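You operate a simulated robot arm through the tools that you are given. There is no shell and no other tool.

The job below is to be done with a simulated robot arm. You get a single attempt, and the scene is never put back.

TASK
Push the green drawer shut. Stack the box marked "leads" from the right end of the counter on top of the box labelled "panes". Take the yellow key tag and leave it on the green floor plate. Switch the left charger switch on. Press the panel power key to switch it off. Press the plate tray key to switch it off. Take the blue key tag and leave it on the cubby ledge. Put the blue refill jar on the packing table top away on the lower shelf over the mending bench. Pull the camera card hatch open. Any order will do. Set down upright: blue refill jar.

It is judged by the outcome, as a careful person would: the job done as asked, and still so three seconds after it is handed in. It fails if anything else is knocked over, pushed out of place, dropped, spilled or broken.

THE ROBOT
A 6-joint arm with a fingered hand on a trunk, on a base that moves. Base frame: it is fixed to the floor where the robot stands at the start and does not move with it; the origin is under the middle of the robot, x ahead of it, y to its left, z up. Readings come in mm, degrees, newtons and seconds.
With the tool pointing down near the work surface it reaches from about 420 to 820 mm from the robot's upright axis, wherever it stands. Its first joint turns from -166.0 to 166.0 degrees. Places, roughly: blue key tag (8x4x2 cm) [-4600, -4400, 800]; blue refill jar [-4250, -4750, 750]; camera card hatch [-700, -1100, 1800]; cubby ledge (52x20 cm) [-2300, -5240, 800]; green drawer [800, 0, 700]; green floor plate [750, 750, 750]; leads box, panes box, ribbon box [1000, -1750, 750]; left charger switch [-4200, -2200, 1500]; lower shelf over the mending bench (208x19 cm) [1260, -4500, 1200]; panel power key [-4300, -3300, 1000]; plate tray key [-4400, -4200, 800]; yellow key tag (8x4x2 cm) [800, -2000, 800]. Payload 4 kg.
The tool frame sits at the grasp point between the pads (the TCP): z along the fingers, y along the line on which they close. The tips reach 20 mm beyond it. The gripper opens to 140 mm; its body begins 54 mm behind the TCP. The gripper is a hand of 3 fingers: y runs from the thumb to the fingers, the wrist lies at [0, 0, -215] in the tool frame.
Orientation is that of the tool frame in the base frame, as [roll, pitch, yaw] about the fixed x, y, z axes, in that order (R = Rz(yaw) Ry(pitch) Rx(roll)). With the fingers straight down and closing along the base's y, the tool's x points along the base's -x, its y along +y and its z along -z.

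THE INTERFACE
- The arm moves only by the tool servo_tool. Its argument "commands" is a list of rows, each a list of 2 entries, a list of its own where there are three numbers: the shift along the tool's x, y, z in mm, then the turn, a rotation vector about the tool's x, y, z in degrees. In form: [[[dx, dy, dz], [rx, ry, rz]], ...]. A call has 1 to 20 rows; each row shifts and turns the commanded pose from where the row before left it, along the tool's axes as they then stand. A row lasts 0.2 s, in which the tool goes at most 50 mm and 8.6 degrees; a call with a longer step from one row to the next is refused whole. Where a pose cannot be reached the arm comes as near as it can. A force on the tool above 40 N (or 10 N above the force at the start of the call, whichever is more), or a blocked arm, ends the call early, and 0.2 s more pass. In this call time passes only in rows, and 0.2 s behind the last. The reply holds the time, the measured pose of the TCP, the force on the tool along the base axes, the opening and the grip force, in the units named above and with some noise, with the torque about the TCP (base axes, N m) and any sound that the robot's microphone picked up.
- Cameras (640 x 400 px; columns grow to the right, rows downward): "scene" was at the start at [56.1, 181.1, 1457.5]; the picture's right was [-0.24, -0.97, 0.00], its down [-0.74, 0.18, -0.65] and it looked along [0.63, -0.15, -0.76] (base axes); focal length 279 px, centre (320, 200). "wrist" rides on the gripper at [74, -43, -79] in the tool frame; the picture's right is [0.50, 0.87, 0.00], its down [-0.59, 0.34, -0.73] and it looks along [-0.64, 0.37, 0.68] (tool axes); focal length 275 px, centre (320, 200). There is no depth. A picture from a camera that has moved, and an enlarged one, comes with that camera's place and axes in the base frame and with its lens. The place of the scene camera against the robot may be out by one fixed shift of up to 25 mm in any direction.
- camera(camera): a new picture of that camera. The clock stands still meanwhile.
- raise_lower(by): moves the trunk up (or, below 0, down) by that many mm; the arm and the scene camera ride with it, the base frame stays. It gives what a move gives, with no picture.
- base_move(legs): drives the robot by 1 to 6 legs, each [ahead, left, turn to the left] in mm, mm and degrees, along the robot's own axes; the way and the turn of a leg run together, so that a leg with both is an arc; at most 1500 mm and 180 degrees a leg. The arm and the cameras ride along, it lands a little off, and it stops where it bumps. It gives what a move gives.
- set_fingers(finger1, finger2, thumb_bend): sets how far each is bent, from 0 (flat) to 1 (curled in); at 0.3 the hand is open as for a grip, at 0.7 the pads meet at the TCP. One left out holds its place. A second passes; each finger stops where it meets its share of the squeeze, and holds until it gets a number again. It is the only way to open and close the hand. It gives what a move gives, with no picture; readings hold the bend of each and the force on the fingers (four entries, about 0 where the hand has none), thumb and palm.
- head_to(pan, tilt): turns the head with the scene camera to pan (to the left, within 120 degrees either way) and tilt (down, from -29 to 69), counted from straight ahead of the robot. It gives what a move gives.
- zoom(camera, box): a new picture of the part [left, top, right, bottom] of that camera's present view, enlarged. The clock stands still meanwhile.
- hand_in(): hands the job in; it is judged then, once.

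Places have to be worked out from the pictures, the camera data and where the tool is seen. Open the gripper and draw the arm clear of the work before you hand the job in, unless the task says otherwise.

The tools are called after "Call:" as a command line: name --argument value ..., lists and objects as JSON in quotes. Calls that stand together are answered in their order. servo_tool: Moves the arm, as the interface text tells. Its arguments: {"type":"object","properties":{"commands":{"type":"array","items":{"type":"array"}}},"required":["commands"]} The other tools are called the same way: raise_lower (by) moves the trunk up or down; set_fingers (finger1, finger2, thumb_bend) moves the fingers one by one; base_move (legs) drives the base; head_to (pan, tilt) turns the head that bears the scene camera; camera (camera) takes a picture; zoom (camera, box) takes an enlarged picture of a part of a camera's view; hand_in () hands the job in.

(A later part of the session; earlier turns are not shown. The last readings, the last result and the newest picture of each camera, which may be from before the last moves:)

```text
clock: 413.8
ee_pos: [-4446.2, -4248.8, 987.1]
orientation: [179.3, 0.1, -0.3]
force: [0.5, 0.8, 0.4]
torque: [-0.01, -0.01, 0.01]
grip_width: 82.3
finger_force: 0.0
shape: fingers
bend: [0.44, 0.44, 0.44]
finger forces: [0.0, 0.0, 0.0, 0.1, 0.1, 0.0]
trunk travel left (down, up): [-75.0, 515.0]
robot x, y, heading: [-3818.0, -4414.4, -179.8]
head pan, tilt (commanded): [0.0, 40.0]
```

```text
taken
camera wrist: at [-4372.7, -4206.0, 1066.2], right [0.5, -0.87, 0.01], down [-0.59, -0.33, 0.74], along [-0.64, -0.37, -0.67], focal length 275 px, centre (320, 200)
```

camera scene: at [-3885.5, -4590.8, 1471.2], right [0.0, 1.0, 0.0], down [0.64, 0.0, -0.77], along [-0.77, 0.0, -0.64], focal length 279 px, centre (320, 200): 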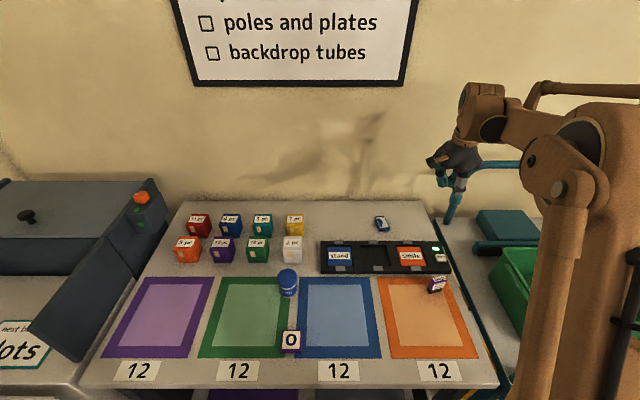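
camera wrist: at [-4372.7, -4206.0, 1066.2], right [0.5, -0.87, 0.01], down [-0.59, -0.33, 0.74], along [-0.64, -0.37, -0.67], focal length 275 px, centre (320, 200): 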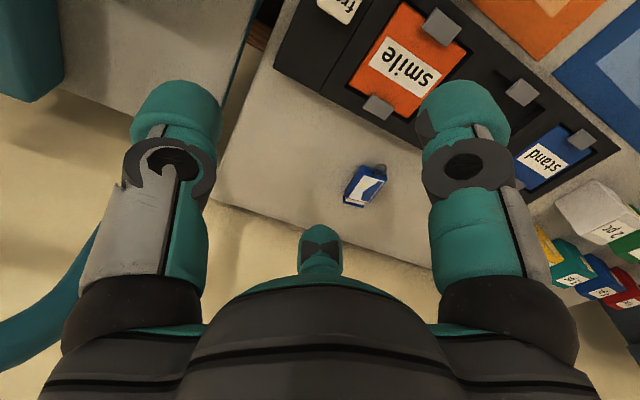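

Blue tag at about (−4569, −4391), top z ≈ 805. Move above it.

Call:
servo_tool --commands '[[[-24.6, 28.4, 17], [0, 0, 0]], [[-24.6, 28.4, 17], [0, 0, 0]], [[-24.6, 28.4, 17], [0, 0, 0]], [[-24.6, 28.4, 17], [0, 0, 0]], [[-24.6, 28.4, 17], [0, 0, 0]]]'

Call:
camera --camera "wrist"

Call:
zoom --camera "wrist" --box '[240, 30, 400, 150]'

```text
clock: 415.0
ee_pos: [-4570.7, -4391.9, 904.3]
orientation: [179.3, 0.0, -0.4]
force: [1.2, -0.4, 0.1]
torque: [0.02, -0.04, 0.01]
grip_width: 82.4
finger_force: 0.1
shape: fingers
bend: [0.44, 0.44, 0.44]
finger forces: [0.0, 0.1, 0.0, 0.1, 0.0, 0.1]
trunk travel left (down, up): [-75.0, 515.0]
robot x, y, heading: [-3821.3, -4407.8, 180.1]
head pan, tilt (commanded): [0.0, 40.0]
```

```text
taken
camera wrist: at [-4497.2, -4348.3, 982.1], right [0.5, -0.87, 0.01], down [-0.59, -0.33, 0.74], along [-0.64, -0.37, -0.67], focal length 275 px, centre (320, 200)
```

wrist: 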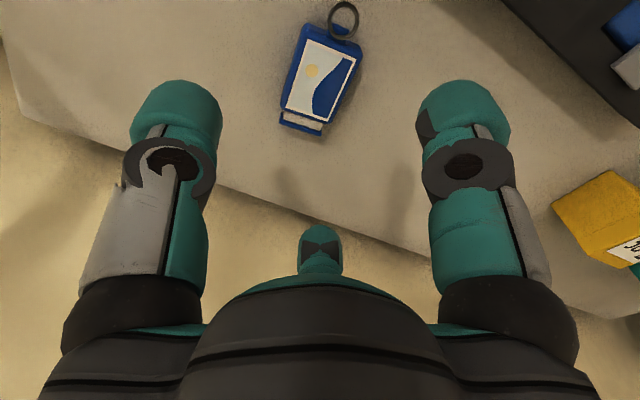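

```text
3.33 times, centred on (320, 90) of wrist
camera zoom: at [-4497.2, -4348.3, 982.1], right [0.5, -0.87, 0.01], down [-0.59, -0.33, 0.74], along [-0.64, -0.37, -0.67], focal length 918 px, centre (320, 567)
```

zoom: 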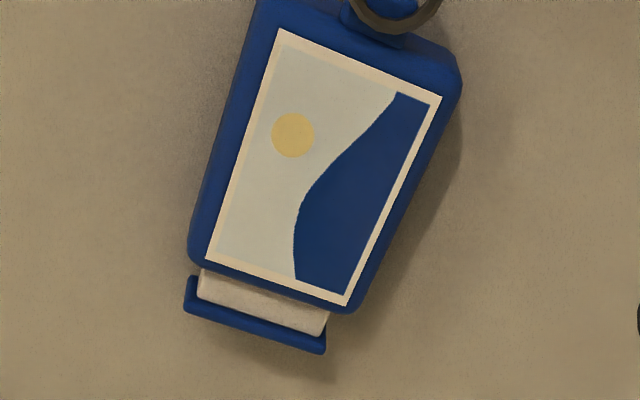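

The tag's long axis is at azimuth ~10°. Rotate the hand −10° to match, centre at (−4572, −4400) and descend to z ≈ 832.

Call:
servo_tool --commands '[[[-1, 8, 0], [0, 0, -5]], [[0, 0, 20], [0, 0, -5]], [[0, 0, 25], [0, 0, 0]], [[0, 0, 20], [0, 0, 0]], [[0, 0, 7], [0, 0, 0]]]'

Call:
camera --camera "wrist"

```text
clock: 416.2
ee_pos: [-4572.0, -4401.1, 833.3]
orientation: [179.3, 0.3, 9.7]
force: [0.2, -0.2, -1.0]
torque: [0.01, -0.03, -0.01]
grip_width: 82.3
finger_force: 0.1
shape: fingers
bend: [0.44, 0.44, 0.44]
finger forces: [0.0, 0.0, 0.0, 0.1, 0.0, 0.0]
trunk travel left (down, up): [-75.0, 515.0]
robot x, y, heading: [-3821.9, -4410.4, -180.0]
head pan, tilt (commanded): [0.0, 40.0]
```

```text
taken
camera wrist: at [-4506.4, -4345.1, 910.6], right [0.64, -0.77, 0.01], down [-0.52, -0.42, 0.74], along [-0.57, -0.48, -0.67], focal length 275 px, centre (320, 200)
```

wrist: 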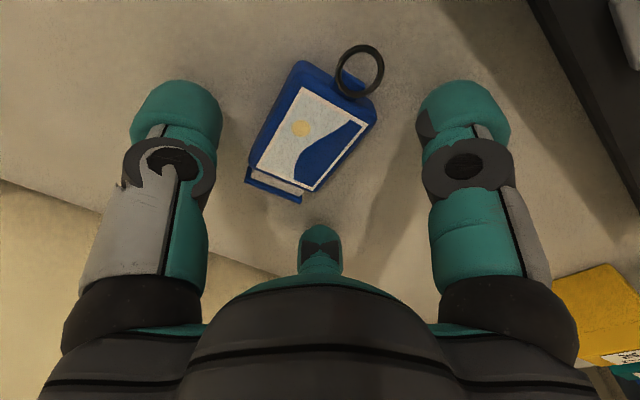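

Well positioned. Lower 3 mm and close on the tag.

Call:
servo_tool --commands '[[[0, 0, 2.5], [0, 0, 0]]]'

Call:
set_fingers --finger1 0.62 --finger2 0.62 --thumb_bend 0.62

Call:
camera --camera "wrist"

```text
clock: 416.6
ee_pos: [-4571.9, -4400.9, 831.9]
orientation: [179.4, 0.2, 9.6]
force: [0.1, 0.4, 0.4]
torque: [0.0, -0.02, 0.01]
grip_width: 82.4
finger_force: 0.1
shape: fingers
bend: [0.44, 0.44, 0.44]
finger forces: [0.1, 0.0, 0.0, 0.0, 0.1, 0.0]
trunk travel left (down, up): [-75.0, 515.0]
robot x, y, heading: [-3820.0, -4412.0, -179.7]
head pan, tilt (commanded): [0.0, 40.0]
```

```text
clock: 417.6
ee_pos: [-4572.1, -4401.6, 830.8]
orientation: [179.3, 0.2, 9.8]
force: [0.4, 0.0, 0.5]
torque: [0.0, 0.0, -0.01]
grip_width: 40.3
finger_force: 7.8
shape: fingers
bend: [0.58, 0.6, 0.59]
finger forces: [5.8, 3.1, 0.0, 0.1, 7.2, 0.1]
trunk travel left (down, up): [-75.0, 515.0]
robot x, y, heading: [-3817.1, -4410.9, -180.1]
head pan, tilt (commanded): [0.0, 40.0]
```

```text
taken
camera wrist: at [-4506.4, -4345.1, 908.6], right [0.64, -0.77, 0.01], down [-0.52, -0.42, 0.74], along [-0.57, -0.48, -0.67], focal length 275 px, centre (320, 200)
```

wrist: 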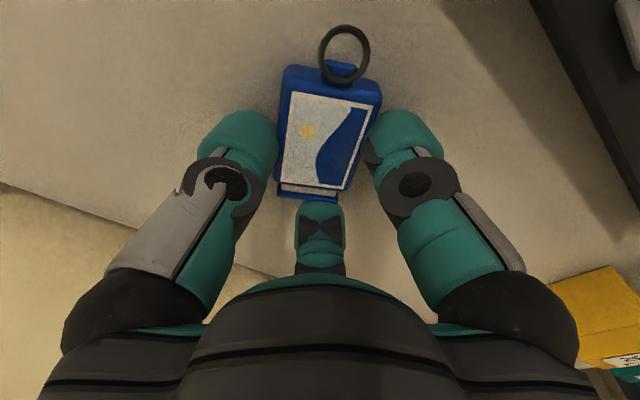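

The tag settled neatly between the three fingers. Squeeze and lift.

Call:
set_fingers --finger1 0.75 --finger2 0.75 --thumb_bend 0.75

Call:
servo_tool --commands '[[[0, 0, -6], [0, 0, 0]], [[0, 0, -15], [0, 0, 0]], [[0, 0, -30], [0, 0, 0]]]'

Call:
camera --camera "wrist"

```text
clock: 418.6
ee_pos: [-4569.9, -4400.3, 831.6]
orientation: [179.3, 0.2, 9.7]
force: [-0.3, 1.1, 1.1]
torque: [-0.02, -0.02, -0.02]
grip_width: 38.9
finger_force: 16.3
shape: fingers
bend: [0.54, 0.63, 0.64]
finger forces: [9.5, 7.8, 0.0, 0.0, 15.5, 0.0]
trunk travel left (down, up): [-75.0, 515.0]
robot x, y, heading: [-3820.7, -4408.5, -180.0]
head pan, tilt (commanded): [0.0, 40.0]
```

```text
clock: 419.4
ee_pos: [-4571.7, -4401.5, 882.9]
orientation: [179.3, 0.2, 9.7]
force: [0.7, -0.2, -0.3]
torque: [0.01, 0.0, 0.0]
grip_width: 39.0
finger_force: 16.8
shape: fingers
bend: [0.53, 0.63, 0.65]
finger forces: [9.7, 7.8, 0.1, 0.0, 15.0, 0.1]
trunk travel left (down, up): [-75.0, 515.0]
robot x, y, heading: [-3823.6, -4413.3, -180.1]
head pan, tilt (commanded): [0.0, 40.0]
```

```text
taken
camera wrist: at [-4506.5, -4344.5, 959.8], right [0.64, -0.77, 0.01], down [-0.52, -0.42, 0.74], along [-0.57, -0.48, -0.67], focal length 275 px, centre (320, 200)
```

wrist: 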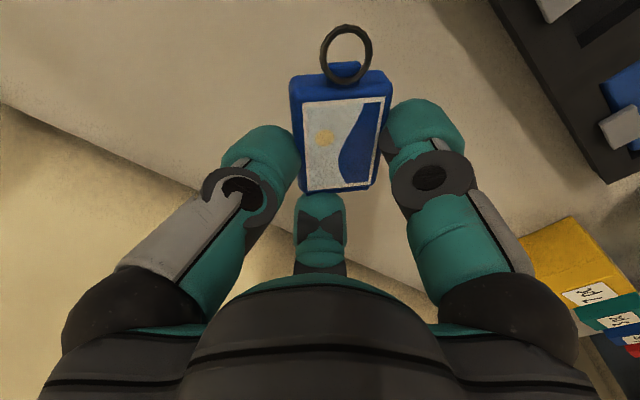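

Firm grip. Retract and raise for driving to the cubby ledge.

Call:
servo_tool --commands '[[[0, 0, -45], [0, 0, 0]], [[0, 0, -45], [0, 0, 0]], [[42, 7, -18], [0, 0, 0]], [[42, 7, -18], [0, 0, 0]], [[42, 7, -18], [0, 0, 0]], [[42, 7, -18], [0, 0, 0]], [[42, 7, -18], [0, 0, 0]], [[42, 7, -18], [0, 0, 0]], [[42, 7, -18], [0, 0, 0]]]'

Call:
base_move --legs '[[-250, 0, 0], [0, 0, 120]]'

Call:
head_to --pan 20 --tilt 20

Call:
camera --camera "scene"

```text
clock: 421.4
ee_pos: [-4270.3, -4396.1, 1096.4]
orientation: [179.2, 0.3, 9.7]
force: [-0.1, -0.1, -0.2]
torque: [0.0, 0.02, 0.0]
grip_width: 39.2
finger_force: 16.5
shape: fingers
bend: [0.53, 0.64, 0.65]
finger forces: [9.6, 7.6, 0.0, 0.1, 14.9, 0.0]
trunk travel left (down, up): [-75.0, 515.0]
robot x, y, heading: [-3819.0, -4411.4, -180.0]
head pan, tilt (commanded): [0.0, 40.0]
```

```text
clock: 428.2
ee_pos: [-3357.6, -4810.6, 1096.6]
orientation: [179.3, 0.2, 129.5]
force: [0.3, -0.8, -0.1]
torque: [0.01, 0.01, -0.02]
grip_width: 38.7
finger_force: 15.6
shape: fingers
bend: [0.53, 0.64, 0.65]
finger forces: [9.1, 7.8, 0.1, 0.0, 14.4, 0.0]
trunk travel left (down, up): [-75.0, 515.0]
robot x, y, heading: [-3567.8, -4411.8, -60.1]
head pan, tilt (commanded): [0.0, 40.0]
```

```text
clock: 429.0
ee_pos: [-3356.8, -4809.5, 1096.9]
orientation: [179.3, 0.2, 129.4]
force: [-0.5, 0.1, -0.1]
torque: [0.03, -0.01, -0.01]
grip_width: 38.9
finger_force: 15.8
shape: fingers
bend: [0.53, 0.64, 0.65]
finger forces: [9.2, 7.8, 0.1, 0.0, 14.3, 0.0]
trunk travel left (down, up): [-75.0, 515.0]
robot x, y, heading: [-3569.3, -4414.2, -59.9]
head pan, tilt (commanded): [20.0, 20.0]
```

```text
taken
camera scene: at [-3342.7, -4349.8, 1502.5], right [-0.65, -0.76, 0.0], down [-0.26, 0.22, -0.94], along [0.72, -0.61, -0.34], focal length 279 px, centre (320, 200)
```

scene: 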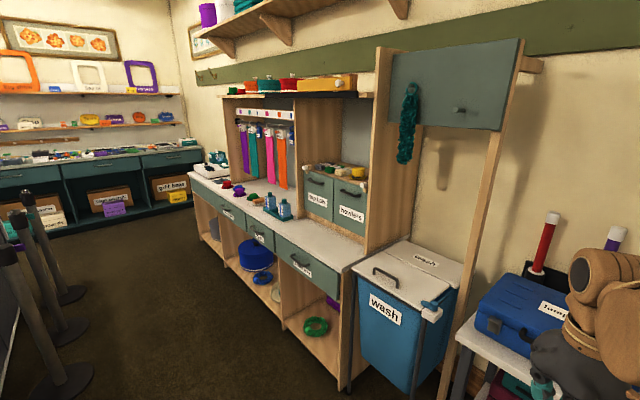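

The cubby ledge is the white top in front of the small drawers. Zoom in.

Call:
zoom --camera "scene" --box '[200, 130, 400, 280]'

```text
2.67 times, centred on (300, 205) of scene
camera zoom: at [-3342.7, -4349.8, 1502.5], right [-0.65, -0.76, 0.0], down [-0.26, 0.22, -0.94], along [0.72, -0.61, -0.34], focal length 745 px, centre (373, 187)
```

zoom: 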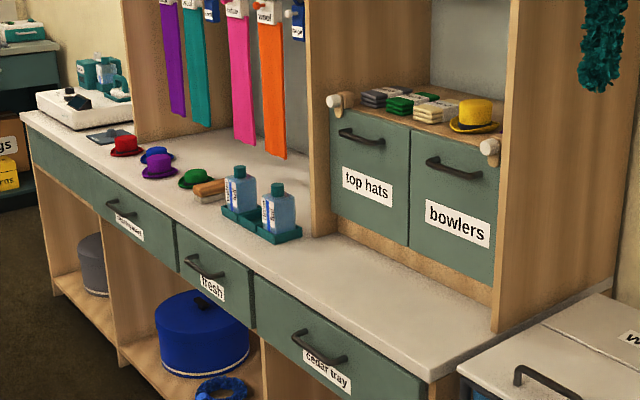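

The ledge strip in front of the "top hats/bowlers" doors spans about y −5370…−5100 around x ≈ −2600…−2100. Drive to face it at (−2380, −4560), heading south.

Call:
base_move --legs '[[0, 0, -30], [0, 600, 0], [140, 590, 0]]'

Call:
head_to --pan -5 --tilt 40

Call:
camera --camera "scene"

```text
clock: 436.9
ee_pos: [-2397.2, -5000.9, 1097.9]
orientation: [179.4, 0.2, 99.9]
force: [-0.4, -0.5, -0.7]
torque: [0.01, 0.0, -0.01]
grip_width: 38.5
finger_force: 15.6
shape: fingers
bend: [0.53, 0.64, 0.65]
finger forces: [9.0, 7.8, 0.1, 0.1, 14.4, 0.0]
trunk travel left (down, up): [-75.0, 515.0]
robot x, y, heading: [-2388.3, -4546.3, -89.9]
head pan, tilt (commanded): [20.0, 20.0]
```

```text
clock: 437.8
ee_pos: [-2396.6, -4999.7, 1097.2]
orientation: [179.3, 0.2, 99.8]
force: [-0.8, -0.1, -1.3]
torque: [-0.02, 0.01, 0.01]
grip_width: 39.0
finger_force: 15.4
shape: fingers
bend: [0.53, 0.64, 0.65]
finger forces: [9.0, 7.9, 0.0, 0.0, 14.3, 0.1]
trunk travel left (down, up): [-75.0, 515.0]
robot x, y, heading: [-2384.1, -4550.5, -89.9]
head pan, tilt (commanded): [-5.0, 40.0]
```

```text
taken
camera scene: at [-2201.0, -4603.2, 1471.2], right [-1.0, 0.08, 0.0], down [0.05, 0.64, -0.77], along [-0.06, -0.76, -0.64], focal length 279 px, centre (320, 200)
```

scene: 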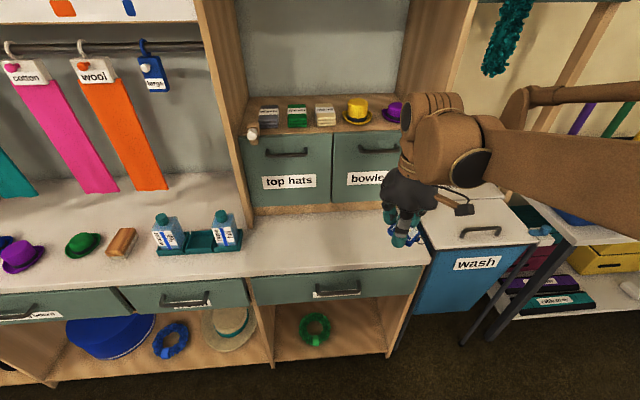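

The ledge spans x ≈ −2590…−2070, y ≈ −5370…−5105. Move the hand over its middle, at about (−2396, −5235).

Call:
servo_tool --commands '[[[-40, -7, 15], [0, 0, 0]], [[-40, -7, 15], [0, 0, 0]], [[-40, -7, 15], [0, 0, 0]], [[-40, -7, 15], [0, 0, 0]], [[-40, -7, 15], [0, 0, 0]], [[-30, -5, 35], [0, 0, 0]], [[0, 0, 40], [0, 0, 0]]]'

Call:
camera --camera "wrist"

Call:
camera --camera "scene"

```text
clock: 439.4
ee_pos: [-2394.1, -5233.9, 947.0]
orientation: [179.3, 0.1, 99.9]
force: [-0.5, 1.0, -0.1]
torque: [-0.02, 0.01, 0.01]
grip_width: 38.7
finger_force: 15.7
shape: fingers
bend: [0.53, 0.64, 0.65]
finger forces: [9.1, 7.8, 0.0, 0.0, 14.2, 0.1]
trunk travel left (down, up): [-75.0, 515.0]
robot x, y, heading: [-2385.3, -4547.2, -90.0]
head pan, tilt (commanded): [-5.0, 40.0]
```

```text
taken
camera wrist: at [-2450.8, -5168.3, 1023.6], right [0.77, 0.64, 0.01], down [0.43, -0.52, 0.74], along [0.48, -0.56, -0.67], focal length 275 px, centre (320, 200)
```

wrist: 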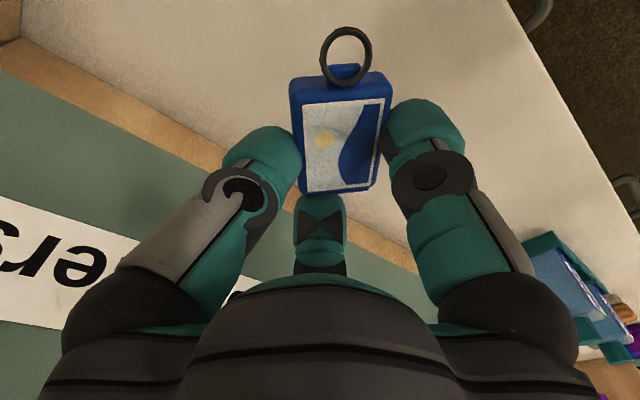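

```text
taken
camera scene: at [-2201.0, -4603.8, 1471.1], right [-1.0, 0.08, 0.0], down [0.05, 0.64, -0.77], along [-0.06, -0.76, -0.64], focal length 279 px, centre (320, 200)
```

scene: 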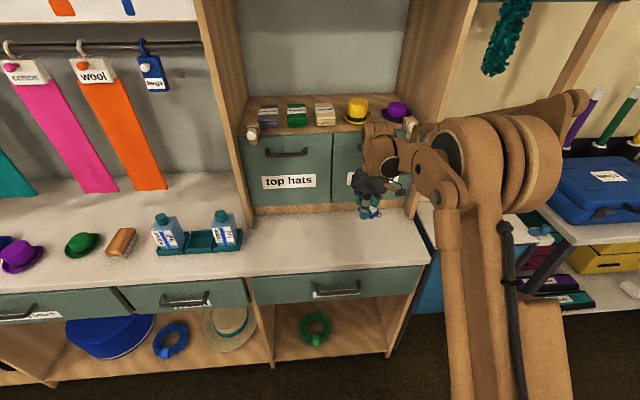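

Over the ledge with clearance to the doors. Descend in steps.

Call:
servo_tool --commands '[[[0, 0, 25], [0, 0, 0]], [[0, 0, 25], [0, 0, 0]], [[0, 0, 15], [0, 0, 0]]]'

Call:
camera --camera "wrist"

```text
clock: 440.2
ee_pos: [-2391.9, -5235.1, 881.2]
orientation: [179.3, 0.2, 99.9]
force: [0.6, -0.2, -0.5]
torque: [0.0, 0.0, 0.01]
grip_width: 38.7
finger_force: 15.9
shape: fingers
bend: [0.53, 0.64, 0.65]
finger forces: [9.3, 7.7, 0.0, 0.1, 14.4, 0.0]
trunk travel left (down, up): [-75.0, 515.0]
robot x, y, heading: [-2383.8, -4549.2, -89.8]
head pan, tilt (commanded): [-5.0, 40.0]
```

```text
taken
camera wrist: at [-2450.2, -5168.7, 958.5], right [0.77, 0.64, 0.01], down [0.43, -0.52, 0.74], along [0.48, -0.56, -0.67], focal length 275 px, centre (320, 200)
```

wrist: 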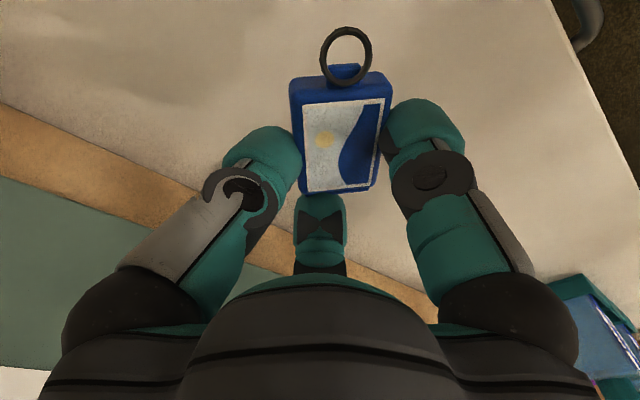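

Call:
servo_tool --commands '[[[0, 0, 8], [0, 0, 0]], [[0, 0, 8], [0, 0, 0]], [[0, 0, 6], [0, 0, 0]]]'

Call:
servo_tool --commands '[[[0, 0, 3], [0, 0, 0]], [[0, 0, 3], [0, 0, 0]], [[0, 0, 2], [0, 0, 0]]]'

Call:
zoom --camera "scene" --box '[320, 170, 440, 250]'

```text
clock: 441.0
ee_pos: [-2394.1, -5233.8, 859.7]
orientation: [179.2, 0.1, 99.9]
force: [0.2, 1.2, -0.5]
torque: [-0.03, -0.01, 0.01]
grip_width: 38.7
finger_force: 15.8
shape: fingers
bend: [0.53, 0.64, 0.65]
finger forces: [9.3, 7.8, 0.0, 0.1, 14.3, 0.1]
trunk travel left (down, up): [-75.0, 515.0]
robot x, y, heading: [-2385.0, -4548.7, -89.7]
head pan, tilt (commanded): [-5.0, 40.0]
```

```text
clock: 441.8
ee_pos: [-2394.5, -5235.5, 852.0]
orientation: [179.3, 0.2, 99.9]
force: [0.6, -0.6, -1.0]
torque: [0.0, 0.02, 0.01]
grip_width: 38.8
finger_force: 16.0
shape: fingers
bend: [0.53, 0.64, 0.65]
finger forces: [9.3, 7.7, 0.0, 0.0, 14.4, 0.1]
trunk travel left (down, up): [-75.0, 515.0]
robot x, y, heading: [-2384.1, -4547.6, -89.7]
head pan, tilt (commanded): [-5.0, 40.0]
```

```text
5.00 times, centred on (380, 210) of scene
camera zoom: at [-2201.0, -4603.5, 1471.1], right [-1.0, 0.08, 0.0], down [0.05, 0.64, -0.77], along [-0.06, -0.76, -0.64], focal length 1396 px, centre (20, 150)
```

zoom: 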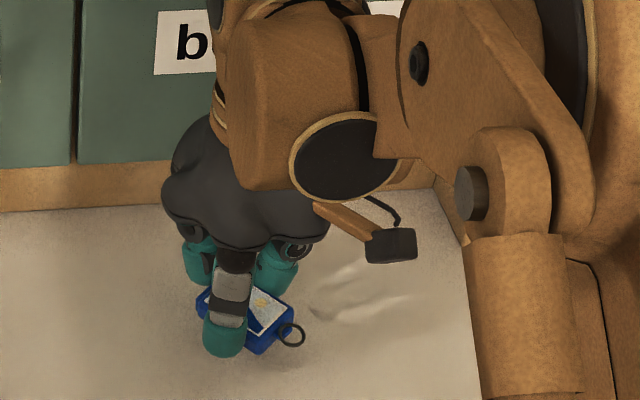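

Call:
servo_tool --commands '[[[0, 0, 2], [0, 0, 0]], [[0, 0, 2], [0, 0, 0]], [[0, 0, 2], [0, 0, 0]]]'

Call:
servo_tool --commands '[[[0, 0, 2], [0, 0, 0]], [[0, 0, 2], [0, 0, 0]]]'

```text
clock: 442.6
ee_pos: [-2393.6, -5234.3, 845.7]
orientation: [179.4, 0.2, 99.9]
force: [-0.1, 0.2, 0.5]
torque: [0.0, -0.01, -0.02]
grip_width: 38.6
finger_force: 15.6
shape: fingers
bend: [0.53, 0.64, 0.65]
finger forces: [9.3, 7.8, 0.0, 0.2, 14.4, 0.1]
trunk travel left (down, up): [-75.0, 515.0]
robot x, y, heading: [-2383.8, -4549.9, -89.9]
head pan, tilt (commanded): [-5.0, 40.0]
```

```text
clock: 443.2
ee_pos: [-2392.7, -5235.7, 843.0]
orientation: [179.2, 0.3, 100.0]
force: [0.3, 0.0, 0.3]
torque: [-0.02, -0.04, 0.04]
grip_width: 38.5
finger_force: 15.5
shape: fingers
bend: [0.53, 0.64, 0.65]
finger forces: [9.4, 7.6, 0.1, 0.0, 14.4, 0.1]
trunk travel left (down, up): [-75.0, 515.0]
robot x, y, heading: [-2383.9, -4551.7, -90.0]
head pan, tilt (commanded): [-5.0, 40.0]
```

Call:
servo_tool --commands '[[[0, 0, 2], [0, 0, 0]], [[0, 0, 2], [0, 0, 0]]]'

Call:
servo_tool --commands '[[[0, 0, 2], [0, 0, 0]], [[0, 0, 2], [0, 0, 0]]]'

```text
clock: 443.8
ee_pos: [-2394.0, -5234.5, 838.1]
orientation: [179.3, 0.1, 99.9]
force: [0.2, -0.4, 0.2]
torque: [-0.03, -0.02, 0.02]
grip_width: 38.6
finger_force: 15.6
shape: fingers
bend: [0.53, 0.64, 0.65]
finger forces: [9.4, 7.7, 0.0, 0.1, 14.5, 0.0]
trunk travel left (down, up): [-75.0, 515.0]
robot x, y, heading: [-2380.8, -4549.1, -89.9]
head pan, tilt (commanded): [-5.0, 40.0]
```

```text
clock: 444.4
ee_pos: [-2394.0, -5234.9, 834.0]
orientation: [179.2, 0.3, 99.8]
force: [-0.5, -0.7, 0.0]
torque: [-0.01, 0.0, -0.02]
grip_width: 38.6
finger_force: 15.6
shape: fingers
bend: [0.53, 0.64, 0.65]
finger forces: [9.4, 7.7, 0.0, 0.1, 14.4, 0.0]
trunk travel left (down, up): [-75.0, 515.0]
robot x, y, heading: [-2384.8, -4548.2, -89.8]
head pan, tilt (commanded): [-5.0, 40.0]
```

Call:
servo_tool --commands '[[[0, 0, 2], [0, 0, 0]], [[0, 0, 2], [0, 0, 0]]]'

Call:
servo_tool --commands '[[[0, 0, 2], [0, 0, 0]], [[0, 0, 2], [0, 0, 0]]]'

Call:
camera --camera "wrist"

```text
clock: 445.0
ee_pos: [-2393.0, -5234.2, 830.9]
orientation: [179.4, 0.1, 99.8]
force: [-0.8, -2.5, 6.2]
torque: [0.11, 0.01, 0.02]
grip_width: 38.5
finger_force: 16.6
shape: fingers
bend: [0.53, 0.64, 0.65]
finger forces: [9.3, 8.3, 0.1, 0.1, 16.2, 0.1]
trunk travel left (down, up): [-75.0, 515.0]
robot x, y, heading: [-2382.7, -4550.6, -89.7]
head pan, tilt (commanded): [-5.0, 40.0]
```

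```text
clock: 445.6
ee_pos: [-2393.5, -5233.0, 828.4]
orientation: [179.4, 0.3, 99.9]
force: [-0.6, -5.1, 22.9]
torque: [0.79, -0.28, -0.03]
grip_width: 38.3
finger_force: 26.0
shape: fingers
bend: [0.54, 0.64, 0.65]
finger forces: [25.3, 9.1, 0.1, 0.1, 16.9, 0.1]
trunk travel left (down, up): [-75.0, 515.0]
robot x, y, heading: [-2383.2, -4544.8, -89.6]
head pan, tilt (commanded): [-5.0, 40.0]
```

```text
taken
camera wrist: at [-2450.1, -5167.8, 905.0], right [0.77, 0.64, 0.01], down [0.43, -0.52, 0.74], along [0.48, -0.56, -0.67], focal length 275 px, centre (320, 200)
```

wrist: 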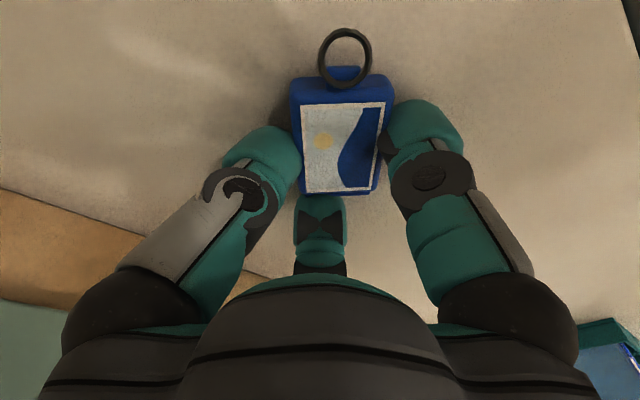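

Contact made. Ease 2.5 mm and open the fingers.

Call:
servo_tool --commands '[[[0, 0, -2.5], [0, 0, 0]]]'

Call:
set_fingers --finger1 0.46 --finger2 0.54 --thumb_bend 0.54

Call:
camera --camera "wrist"

```text
clock: 446.0
ee_pos: [-2392.1, -5233.7, 828.1]
orientation: [179.3, 0.3, 100.0]
force: [-0.1, 0.2, 2.0]
torque: [0.02, -0.02, 0.01]
grip_width: 38.2
finger_force: 16.1
shape: fingers
bend: [0.53, 0.64, 0.65]
finger forces: [9.8, 8.3, 0.1, 0.0, 14.2, 0.0]
trunk travel left (down, up): [-75.0, 515.0]
robot x, y, heading: [-2384.2, -4552.7, -89.7]
head pan, tilt (commanded): [-5.0, 40.0]
```

```text
clock: 447.0
ee_pos: [-2394.8, -5234.4, 828.6]
orientation: [179.3, 0.2, 100.0]
force: [1.3, -0.2, 0.0]
torque: [0.01, 0.01, 0.0]
grip_width: 63.2
finger_force: 0.1
shape: fingers
bend: [0.46, 0.54, 0.54]
finger forces: [0.0, 0.0, 0.1, 0.1, 0.8, 0.0]
trunk travel left (down, up): [-75.0, 515.0]
robot x, y, heading: [-2384.4, -4548.2, -89.8]
head pan, tilt (commanded): [-5.0, 40.0]
```

```text
taken
camera wrist: at [-2450.2, -5168.6, 906.0], right [0.77, 0.64, 0.01], down [0.43, -0.52, 0.74], along [0.48, -0.56, -0.67], focal length 275 px, centre (320, 200)
```

wrist: 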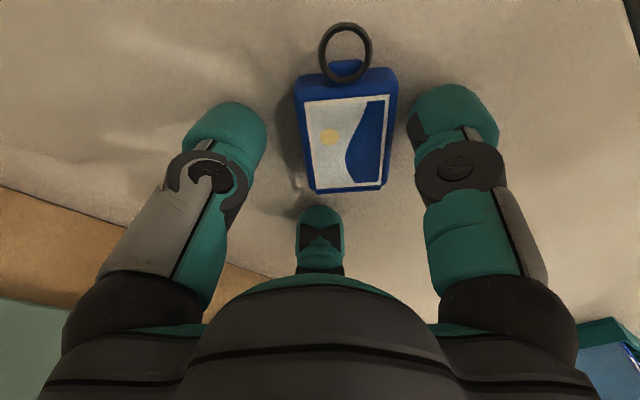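

Released. Raise the hand and verify.

Call:
servo_tool --commands '[[[0, 0, -8], [0, 0, 0]], [[0, 0, -20], [0, 0, 0]], [[0, 0, -40], [0, 0, 0]], [[0, 0, -45], [0, 0, 0]], [[0, 0, -45], [0, 0, 0]], [[0, 0, -45], [0, 0, 0]]]'

Call:
zoom --camera "scene" --box '[300, 170, 440, 270]'

```text
clock: 448.4
ee_pos: [-2395.9, -5234.5, 1031.8]
orientation: [179.4, 0.3, 99.9]
force: [-0.8, -0.1, 0.4]
torque: [-0.02, -0.01, 0.01]
grip_width: 63.5
finger_force: 0.0
shape: fingers
bend: [0.46, 0.54, 0.54]
finger forces: [0.0, 0.0, 0.0, 0.0, 0.0, 0.0]
trunk travel left (down, up): [-75.0, 515.0]
robot x, y, heading: [-2382.9, -4548.8, -90.0]
head pan, tilt (commanded): [-5.0, 40.0]
```

```text
4.00 times, centred on (370, 220) of scene
camera zoom: at [-2201.0, -4603.0, 1471.2], right [-1.0, 0.08, 0.0], down [0.05, 0.64, -0.77], along [-0.06, -0.76, -0.64], focal length 1117 px, centre (120, 120)
```

zoom: 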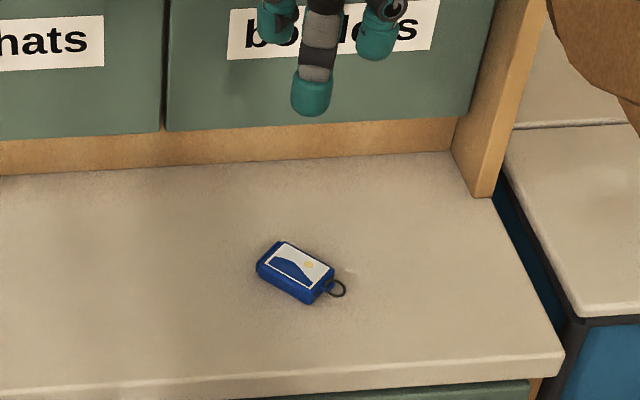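

The blue tag is on the cubby ledge. Retract the hand north and drive back to the packing table for the refill jar.

Call:
servo_tool --commands '[[[44, 7.6, 0], [0, 0, 0]], [[44, 7.6, -10], [0, 0, 0]], [[44, 7.6, -10], [0, 0, 0]], [[44, 7.6, -10], [0, 0, 0]], [[44, 7.6, -10], [0, 0, 0]]]'

Call:
base_move --legs '[[0, -600, 0], [0, -560, 0], [0, 0, -90]]'

Call:
base_move --legs '[[240, 90, 0]]'

Call:
head_to --pan 0 --tilt 40

Call:
camera --camera "scene"

```text
clock: 449.6
ee_pos: [-2397.5, -5009.3, 1070.8]
orientation: [179.3, 0.2, 99.8]
force: [-0.3, 0.4, -0.2]
torque: [0.0, -0.05, -0.01]
grip_width: 63.8
finger_force: 0.1
shape: fingers
bend: [0.46, 0.54, 0.54]
finger forces: [0.0, 0.0, 0.0, 0.1, 0.1, 0.0]
trunk travel left (down, up): [-75.0, 515.0]
robot x, y, heading: [-2382.2, -4547.8, -89.6]
head pan, tilt (commanded): [-5.0, 40.0]
```

```text
clock: 459.6
ee_pos: [-4010.8, -4539.2, 1071.7]
orientation: [179.3, 0.2, 9.9]
force: [0.6, 0.1, -0.3]
torque: [0.0, 0.01, 0.03]
grip_width: 64.2
finger_force: 0.0
shape: fingers
bend: [0.46, 0.54, 0.54]
finger forces: [0.0, 0.0, 0.0, 0.0, 0.0, 0.0]
trunk travel left (down, up): [-75.0, 515.0]
robot x, y, heading: [-3548.8, -4551.6, -179.6]
head pan, tilt (commanded): [-5.0, 40.0]
```

```text
clock: 461.5
ee_pos: [-4253.0, -4630.0, 1070.6]
orientation: [179.3, 0.3, 9.9]
force: [-0.4, -0.5, -0.8]
torque: [-0.01, 0.04, 0.02]
grip_width: 63.8
finger_force: 0.1
shape: fingers
bend: [0.46, 0.54, 0.54]
finger forces: [0.0, 0.0, 0.1, 0.1, 0.1, 0.0]
trunk travel left (down, up): [-75.0, 515.0]
robot x, y, heading: [-3790.6, -4641.7, -180.1]
head pan, tilt (commanded): [-5.0, 40.0]
```

```text
clock: 462.1
ee_pos: [-4251.7, -4629.5, 1070.4]
orientation: [179.4, 0.3, 9.9]
force: [0.7, -0.7, -0.3]
torque: [0.0, 0.0, 0.01]
grip_width: 63.8
finger_force: 0.0
shape: fingers
bend: [0.46, 0.54, 0.54]
finger forces: [0.0, 0.1, 0.1, 0.0, 0.1, 0.1]
trunk travel left (down, up): [-75.0, 515.0]
robot x, y, heading: [-3789.4, -4642.6, -179.4]
head pan, tilt (commanded): [0.0, 40.0]
```

```text
taken
camera scene: at [-3852.9, -4823.9, 1471.2], right [0.0, 1.0, 0.0], down [0.64, 0.0, -0.77], along [-0.77, 0.0, -0.64], focal length 279 px, centre (320, 200)
```

scene: 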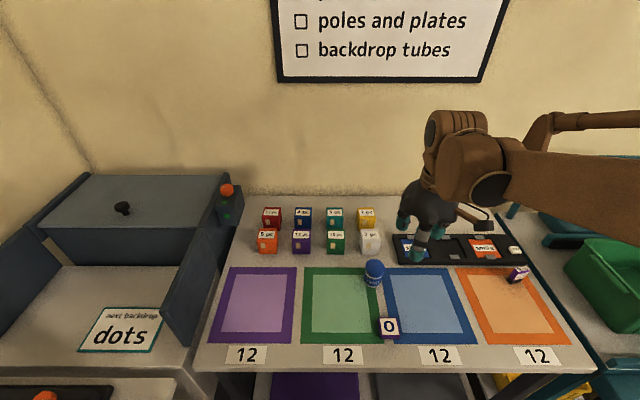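

Rotate the hand so the thumb faces me and open it; then take a wrist view of the jar.

Call:
servo_tool --commands '[[[0, 0, 0], [0, 0, 8.33]], [[0, 0, 0], [0, 0, 8.33]], [[0, 0, 0], [0, 0, 8.33]], [[0, 0, 0], [0, 0, 8.33]], [[0, 0, 0], [0, 0, 8.33]], [[0, 0, 0], [0, 0, 8.33]], [[0, 0, 0], [0, 0, 8.33]], [[0, 0, 0], [0, 0, 8.33]], [[0, 0, 0], [0, 0, 8.33]], [[0, 0, 0], [0, 0, 8.33]], [[0, 0, 0], [0, 0, 8.33]], [[0, 0, 0], [0, 0, 8.33]]]'

Call:
set_fingers --finger1 0.36 --finger2 0.36 --thumb_bend 0.36

Call:
camera --camera "wrist"

```text
clock: 464.7
ee_pos: [-4253.3, -4628.3, 1071.2]
orientation: [179.9, -0.7, -90.1]
force: [0.5, 0.4, 0.4]
torque: [0.01, -0.04, 0.02]
grip_width: 63.9
finger_force: 0.0
shape: fingers
bend: [0.46, 0.54, 0.54]
finger forces: [0.0, 0.1, 0.0, 0.0, 0.1, 0.1]
trunk travel left (down, up): [-75.0, 515.0]
robot x, y, heading: [-3788.9, -4643.3, -179.7]
head pan, tilt (commanded): [0.0, 40.0]
```

```text
clock: 465.7
ee_pos: [-4252.5, -4629.0, 1071.7]
orientation: [-180.0, -0.7, -90.0]
force: [0.4, 0.7, 0.1]
torque: [0.0, -0.01, 0.0]
grip_width: 106.6
finger_force: 0.1
shape: fingers
bend: [0.36, 0.36, 0.36]
finger forces: [0.1, 0.1, 0.0, 0.0, 0.0, 0.0]
trunk travel left (down, up): [-75.0, 515.0]
robot x, y, heading: [-3789.3, -4641.4, -179.9]
head pan, tilt (commanded): [0.0, 40.0]
```

```text
taken
camera wrist: at [-4210.5, -4702.4, 1150.1], right [-0.87, -0.5, 0.01], down [-0.34, 0.6, 0.73], along [-0.37, 0.63, -0.69], focal length 275 px, centre (320, 200)
```

wrist: 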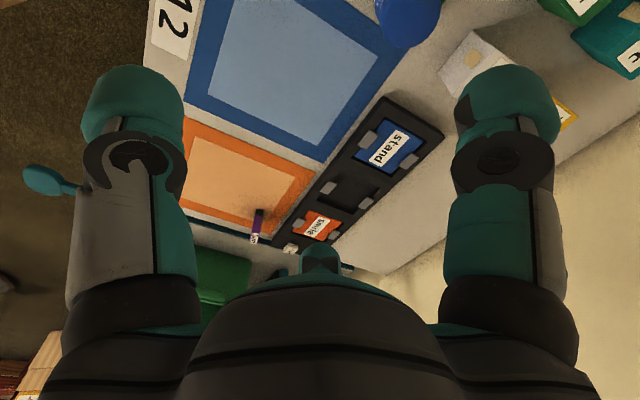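

Call:
servo_tool --commands '[[[0, 0, 0], [-7.5, 0, 0]], [[0, 0, 0], [-7.5, 0, 0]], [[0, 0, 0], [-7.5, 0, 0]], [[0, 0, 0], [-7.5, 0, 0]]]'

Call:
camera --camera "wrist"

Call:
zoom --camera "scene" --box '[320, 220, 440, 320]'

```text
clock: 466.7
ee_pos: [-4251.7, -4629.8, 1071.7]
orientation: [149.8, -0.7, -90.0]
force: [-0.6, 0.6, -0.1]
torque: [-0.01, 0.0, 0.03]
grip_width: 107.0
finger_force: 0.1
shape: fingers
bend: [0.36, 0.36, 0.36]
finger forces: [0.0, 0.1, 0.0, 0.0, 0.0, 0.0]
trunk travel left (down, up): [-75.0, 515.0]
robot x, y, heading: [-3785.1, -4644.8, -179.9]
head pan, tilt (commanded): [0.0, 40.0]
```

```text
taken
camera wrist: at [-4176.0, -4702.8, 1118.2], right [-0.75, -0.49, 0.44], down [0.08, 0.6, 0.8], along [-0.66, 0.63, -0.41], focal length 275 px, centre (320, 200)
```

wrist: 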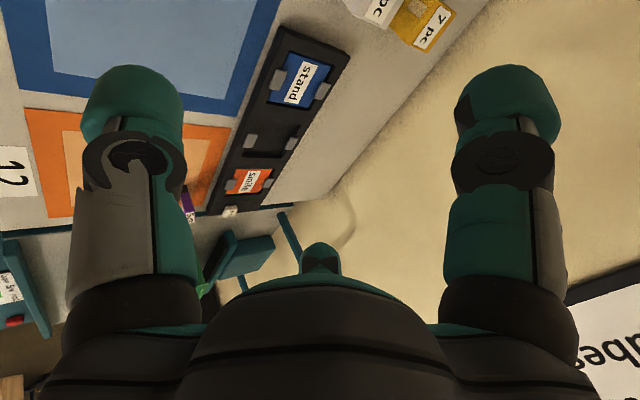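

```text
4.00 times, centred on (380, 270) of scene
camera zoom: at [-3852.3, -4823.9, 1471.2], right [0.0, 1.0, 0.0], down [0.64, 0.0, -0.77], along [-0.77, 0.0, -0.64], focal length 1117 px, centre (80, -80)
```

zoom: 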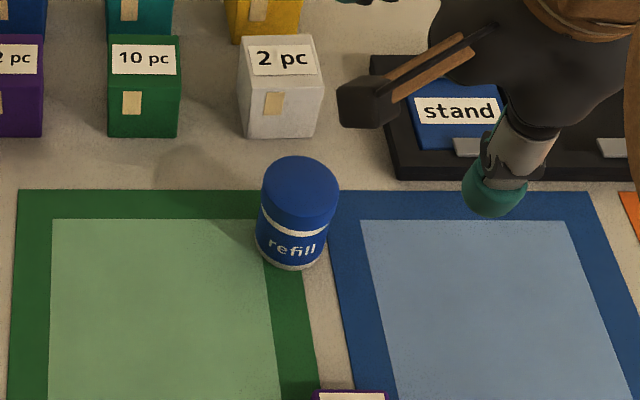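

Jar ≈ 52 mm wide, ~88 mm tall, near (−4316, −4670). Move above it (TCP ~ (−4303, −4672, 965)) and look again.

Call:
servo_tool --commands '[[[14, -3.1, 39.4], [0, 0, 0]], [[14, -3.1, 39.4], [0, 0, 0]], [[14, -3.1, 39.4], [0, 0, 0]]]'

Call:
camera --camera "wrist"

Call:
zoom --camera "scene" --box '[320, 190, 440, 300]'

```text
clock: 467.5
ee_pos: [-4304.7, -4673.2, 962.1]
orientation: [149.9, -0.7, -90.0]
force: [1.0, 0.5, 0.2]
torque: [-0.01, 0.02, 0.0]
grip_width: 106.8
finger_force: 0.0
shape: fingers
bend: [0.36, 0.36, 0.36]
finger forces: [0.0, 0.0, 0.0, 0.0, 0.0, 0.0]
trunk travel left (down, up): [-75.0, 515.0]
robot x, y, heading: [-3789.6, -4641.9, -179.6]
head pan, tilt (commanded): [0.0, 40.0]
```

```text
taken
camera wrist: at [-4228.7, -4746.7, 1010.2], right [-0.75, -0.49, 0.44], down [0.07, 0.6, 0.8], along [-0.66, 0.63, -0.41], focal length 275 px, centre (320, 200)
```

wrist: 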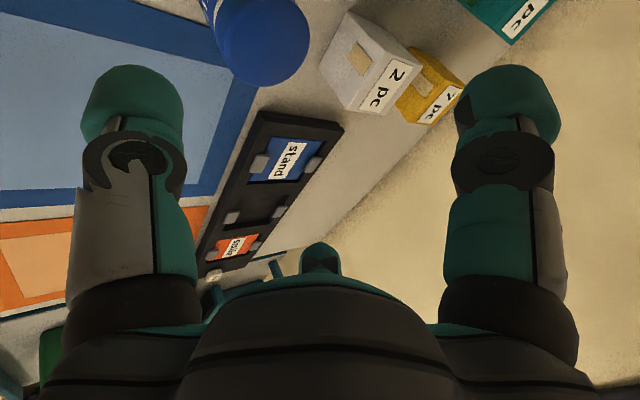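

```text
3.64 times, centred on (380, 245) of scene
camera zoom: at [-3853.7, -4824.1, 1471.1], right [0.0, 1.0, 0.0], down [0.64, 0.0, -0.77], along [-0.77, 0.0, -0.64], focal length 1015 px, centre (102, 36)
```

zoom: 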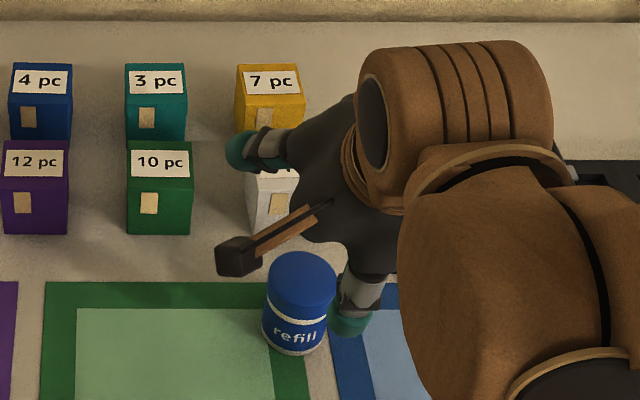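

Two wrist views put the jar at about (−4314, −4686), top z ≈ 860, radius ~26. A tilted grip would skew the jar, so I'll grip it with the hand vertical. Level the hand and centre above the jar.

Call:
servo_tool --commands '[[[0, 0, 0], [7.5, 0, 0]], [[0, 0, 0], [7.5, 0, 0]], [[0, 0, 0], [7.5, 0, 0]], [[0, 0, 0], [7.5, 0, 0]], [[13, 10, 0], [0, 0, 0]]]'

Call:
camera --camera "wrist"

```text
clock: 468.7
ee_pos: [-4314.5, -4686.8, 964.7]
orientation: [-180.0, -0.8, -90.0]
force: [-0.8, -0.7, -0.1]
torque: [0.01, 0.03, 0.02]
grip_width: 106.8
finger_force: 0.0
shape: fingers
bend: [0.36, 0.36, 0.36]
finger forces: [0.0, 0.0, 0.0, 0.0, 0.0, 0.1]
trunk travel left (down, up): [-75.0, 515.0]
robot x, y, heading: [-3788.0, -4642.8, -179.7]
head pan, tilt (commanded): [0.0, 40.0]
```

```text
taken
camera wrist: at [-4272.3, -4759.3, 1043.8], right [-0.87, -0.5, 0.01], down [-0.34, 0.6, 0.73], along [-0.37, 0.63, -0.69], focal length 275 px, centre (320, 200)
```

wrist: 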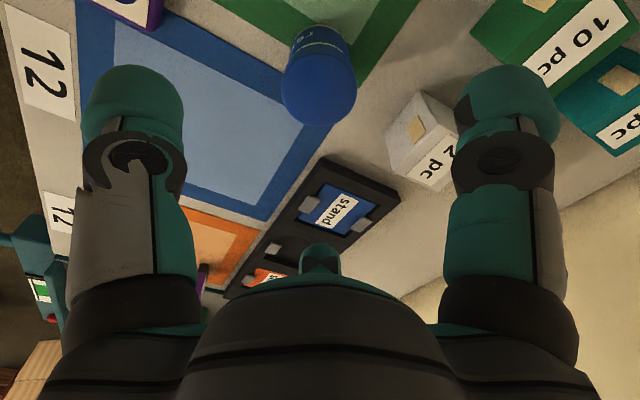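

The jar is exactly on the hand's axis. Descend to z ≈ 837 around it.

Call:
servo_tool --commands '[[[0, 0, 30], [0, 0, 0]], [[0, 0, 30], [0, 0, 0]], [[0, 0, 30], [0, 0, 0]], [[0, 0, 25], [0, 0, 0]], [[0, 0, 12], [0, 0, 0]]]'

Call:
camera --camera "wrist"

Call:
zoom --camera "scene" --box '[320, 210, 440, 310]'

```text
clock: 469.9
ee_pos: [-4313.6, -4687.6, 838.0]
orientation: [179.9, -0.7, -90.0]
force: [0.5, 0.2, 0.2]
torque: [0.04, 0.01, 0.02]
grip_width: 106.9
finger_force: 0.1
shape: fingers
bend: [0.36, 0.36, 0.36]
finger forces: [0.0, 0.1, 0.0, 0.1, 0.1, 0.0]
trunk travel left (down, up): [-75.0, 515.0]
robot x, y, heading: [-3791.7, -4640.8, -179.8]
head pan, tilt (commanded): [0.0, 40.0]
```

```text
taken
camera wrist: at [-4272.2, -4761.1, 916.8], right [-0.87, -0.5, 0.01], down [-0.34, 0.6, 0.73], along [-0.37, 0.63, -0.69], focal length 275 px, centre (320, 200)
```

wrist: 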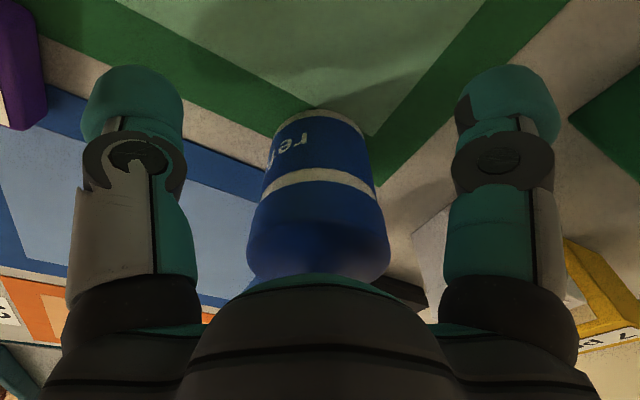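

```text
4.00 times, centred on (380, 260) of scene
camera zoom: at [-3853.0, -4823.9, 1471.2], right [0.0, 1.0, 0.0], down [0.64, 0.0, -0.77], along [-0.77, 0.0, -0.64], focal length 1117 px, centre (80, -40)
```

zoom: 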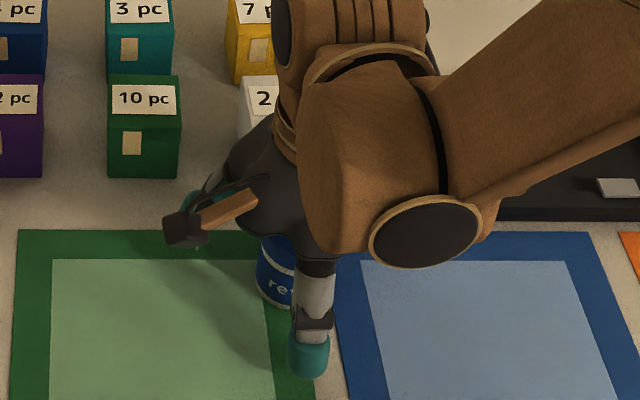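

The jar is between the three fingers. Close gently.

Call:
set_fingers --finger1 0.58 --finger2 0.58 --thumb_bend 0.58

Call:
camera --camera "wrist"

```text
clock: 470.9
ee_pos: [-4313.9, -4688.6, 837.8]
orientation: [179.8, -0.7, -90.0]
force: [-0.4, 0.8, 0.2]
torque: [0.02, 0.0, 0.01]
grip_width: 42.5
finger_force: 0.3
shape: fingers
bend: [0.57, 0.57, 0.57]
finger forces: [0.0, 0.4, 0.0, 0.0, 0.3, 0.0]
trunk travel left (down, up): [-75.0, 515.0]
robot x, y, heading: [-3786.2, -4643.9, -179.7]
head pan, tilt (commanded): [0.0, 40.0]
```

```text
taken
camera wrist: at [-4272.2, -4761.0, 917.1], right [-0.87, -0.5, 0.01], down [-0.34, 0.6, 0.73], along [-0.37, 0.63, -0.69], focal length 275 px, centre (320, 200)
```

wrist: 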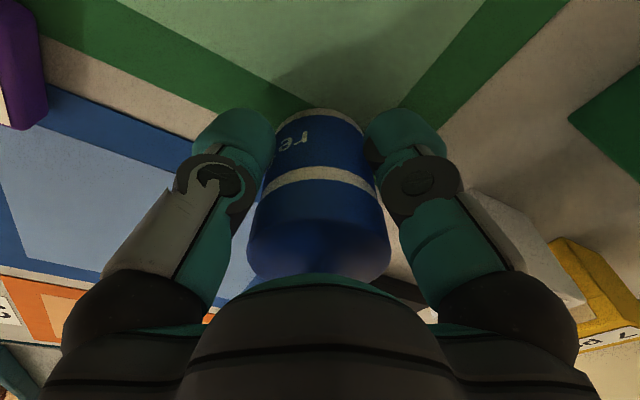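

Just touching. Tighten the grip, then lift.

Call:
set_fingers --finger1 0.72 --finger2 0.72 --thumb_bend 0.72

Call:
servo_tool --commands '[[[0, 0, -6], [0, 0, 0]], [[0, 0, -12], [0, 0, 0]], [[0, 0, -25], [0, 0, 0]]]'

Call:
camera --camera "wrist"

Call:
zoom --camera "scene" --box '[320, 210, 440, 310]'

```text
clock: 471.9
ee_pos: [-4314.7, -4688.0, 838.5]
orientation: [179.9, -0.8, -90.0]
force: [-0.2, -0.3, -0.7]
torque: [0.02, 0.0, -0.01]
grip_width: 35.6
finger_force: 19.4
shape: fingers
bend: [0.59, 0.57, 0.61]
finger forces: [8.5, 11.3, 0.0, 0.0, 19.7, 0.0]
trunk travel left (down, up): [-75.0, 515.0]
robot x, y, heading: [-3792.1, -4642.0, -179.7]
head pan, tilt (commanded): [0.0, 40.0]
```

```text
clock: 472.7
ee_pos: [-4312.7, -4686.8, 881.8]
orientation: [180.0, -0.7, -90.1]
force: [0.3, -1.1, -0.4]
torque: [0.0, 0.02, -0.03]
grip_width: 35.9
finger_force: 20.2
shape: fingers
bend: [0.59, 0.57, 0.61]
finger forces: [8.7, 11.4, 0.0, 0.0, 19.8, 0.0]
trunk travel left (down, up): [-75.0, 515.0]
robot x, y, heading: [-3788.3, -4641.3, -180.0]
head pan, tilt (commanded): [0.0, 40.0]
```

```text
taken
camera wrist: at [-4271.3, -4760.3, 960.6], right [-0.87, -0.5, 0.01], down [-0.34, 0.6, 0.73], along [-0.37, 0.63, -0.69], focal length 275 px, centre (320, 200)
```

wrist: 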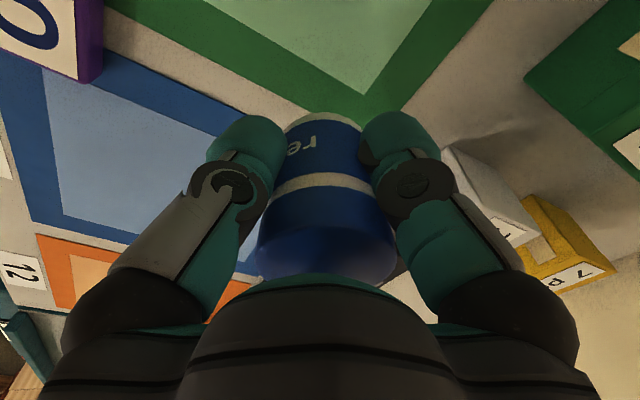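

```text
4.00 times, centred on (380, 260) of scene
camera zoom: at [-3852.6, -4823.9, 1471.2], right [0.0, 1.0, 0.0], down [0.64, 0.0, -0.77], along [-0.77, 0.0, -0.64], focal length 1117 px, centre (80, -40)
```

zoom: 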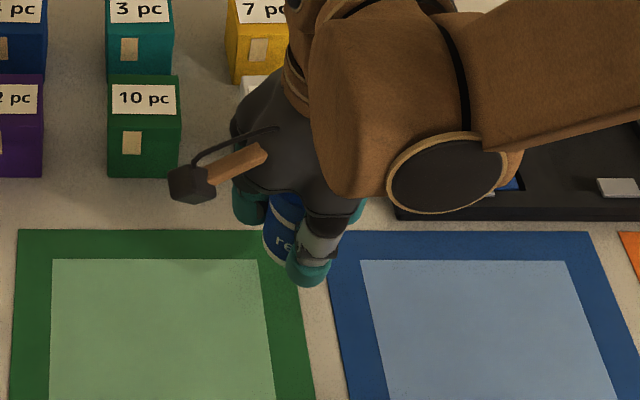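

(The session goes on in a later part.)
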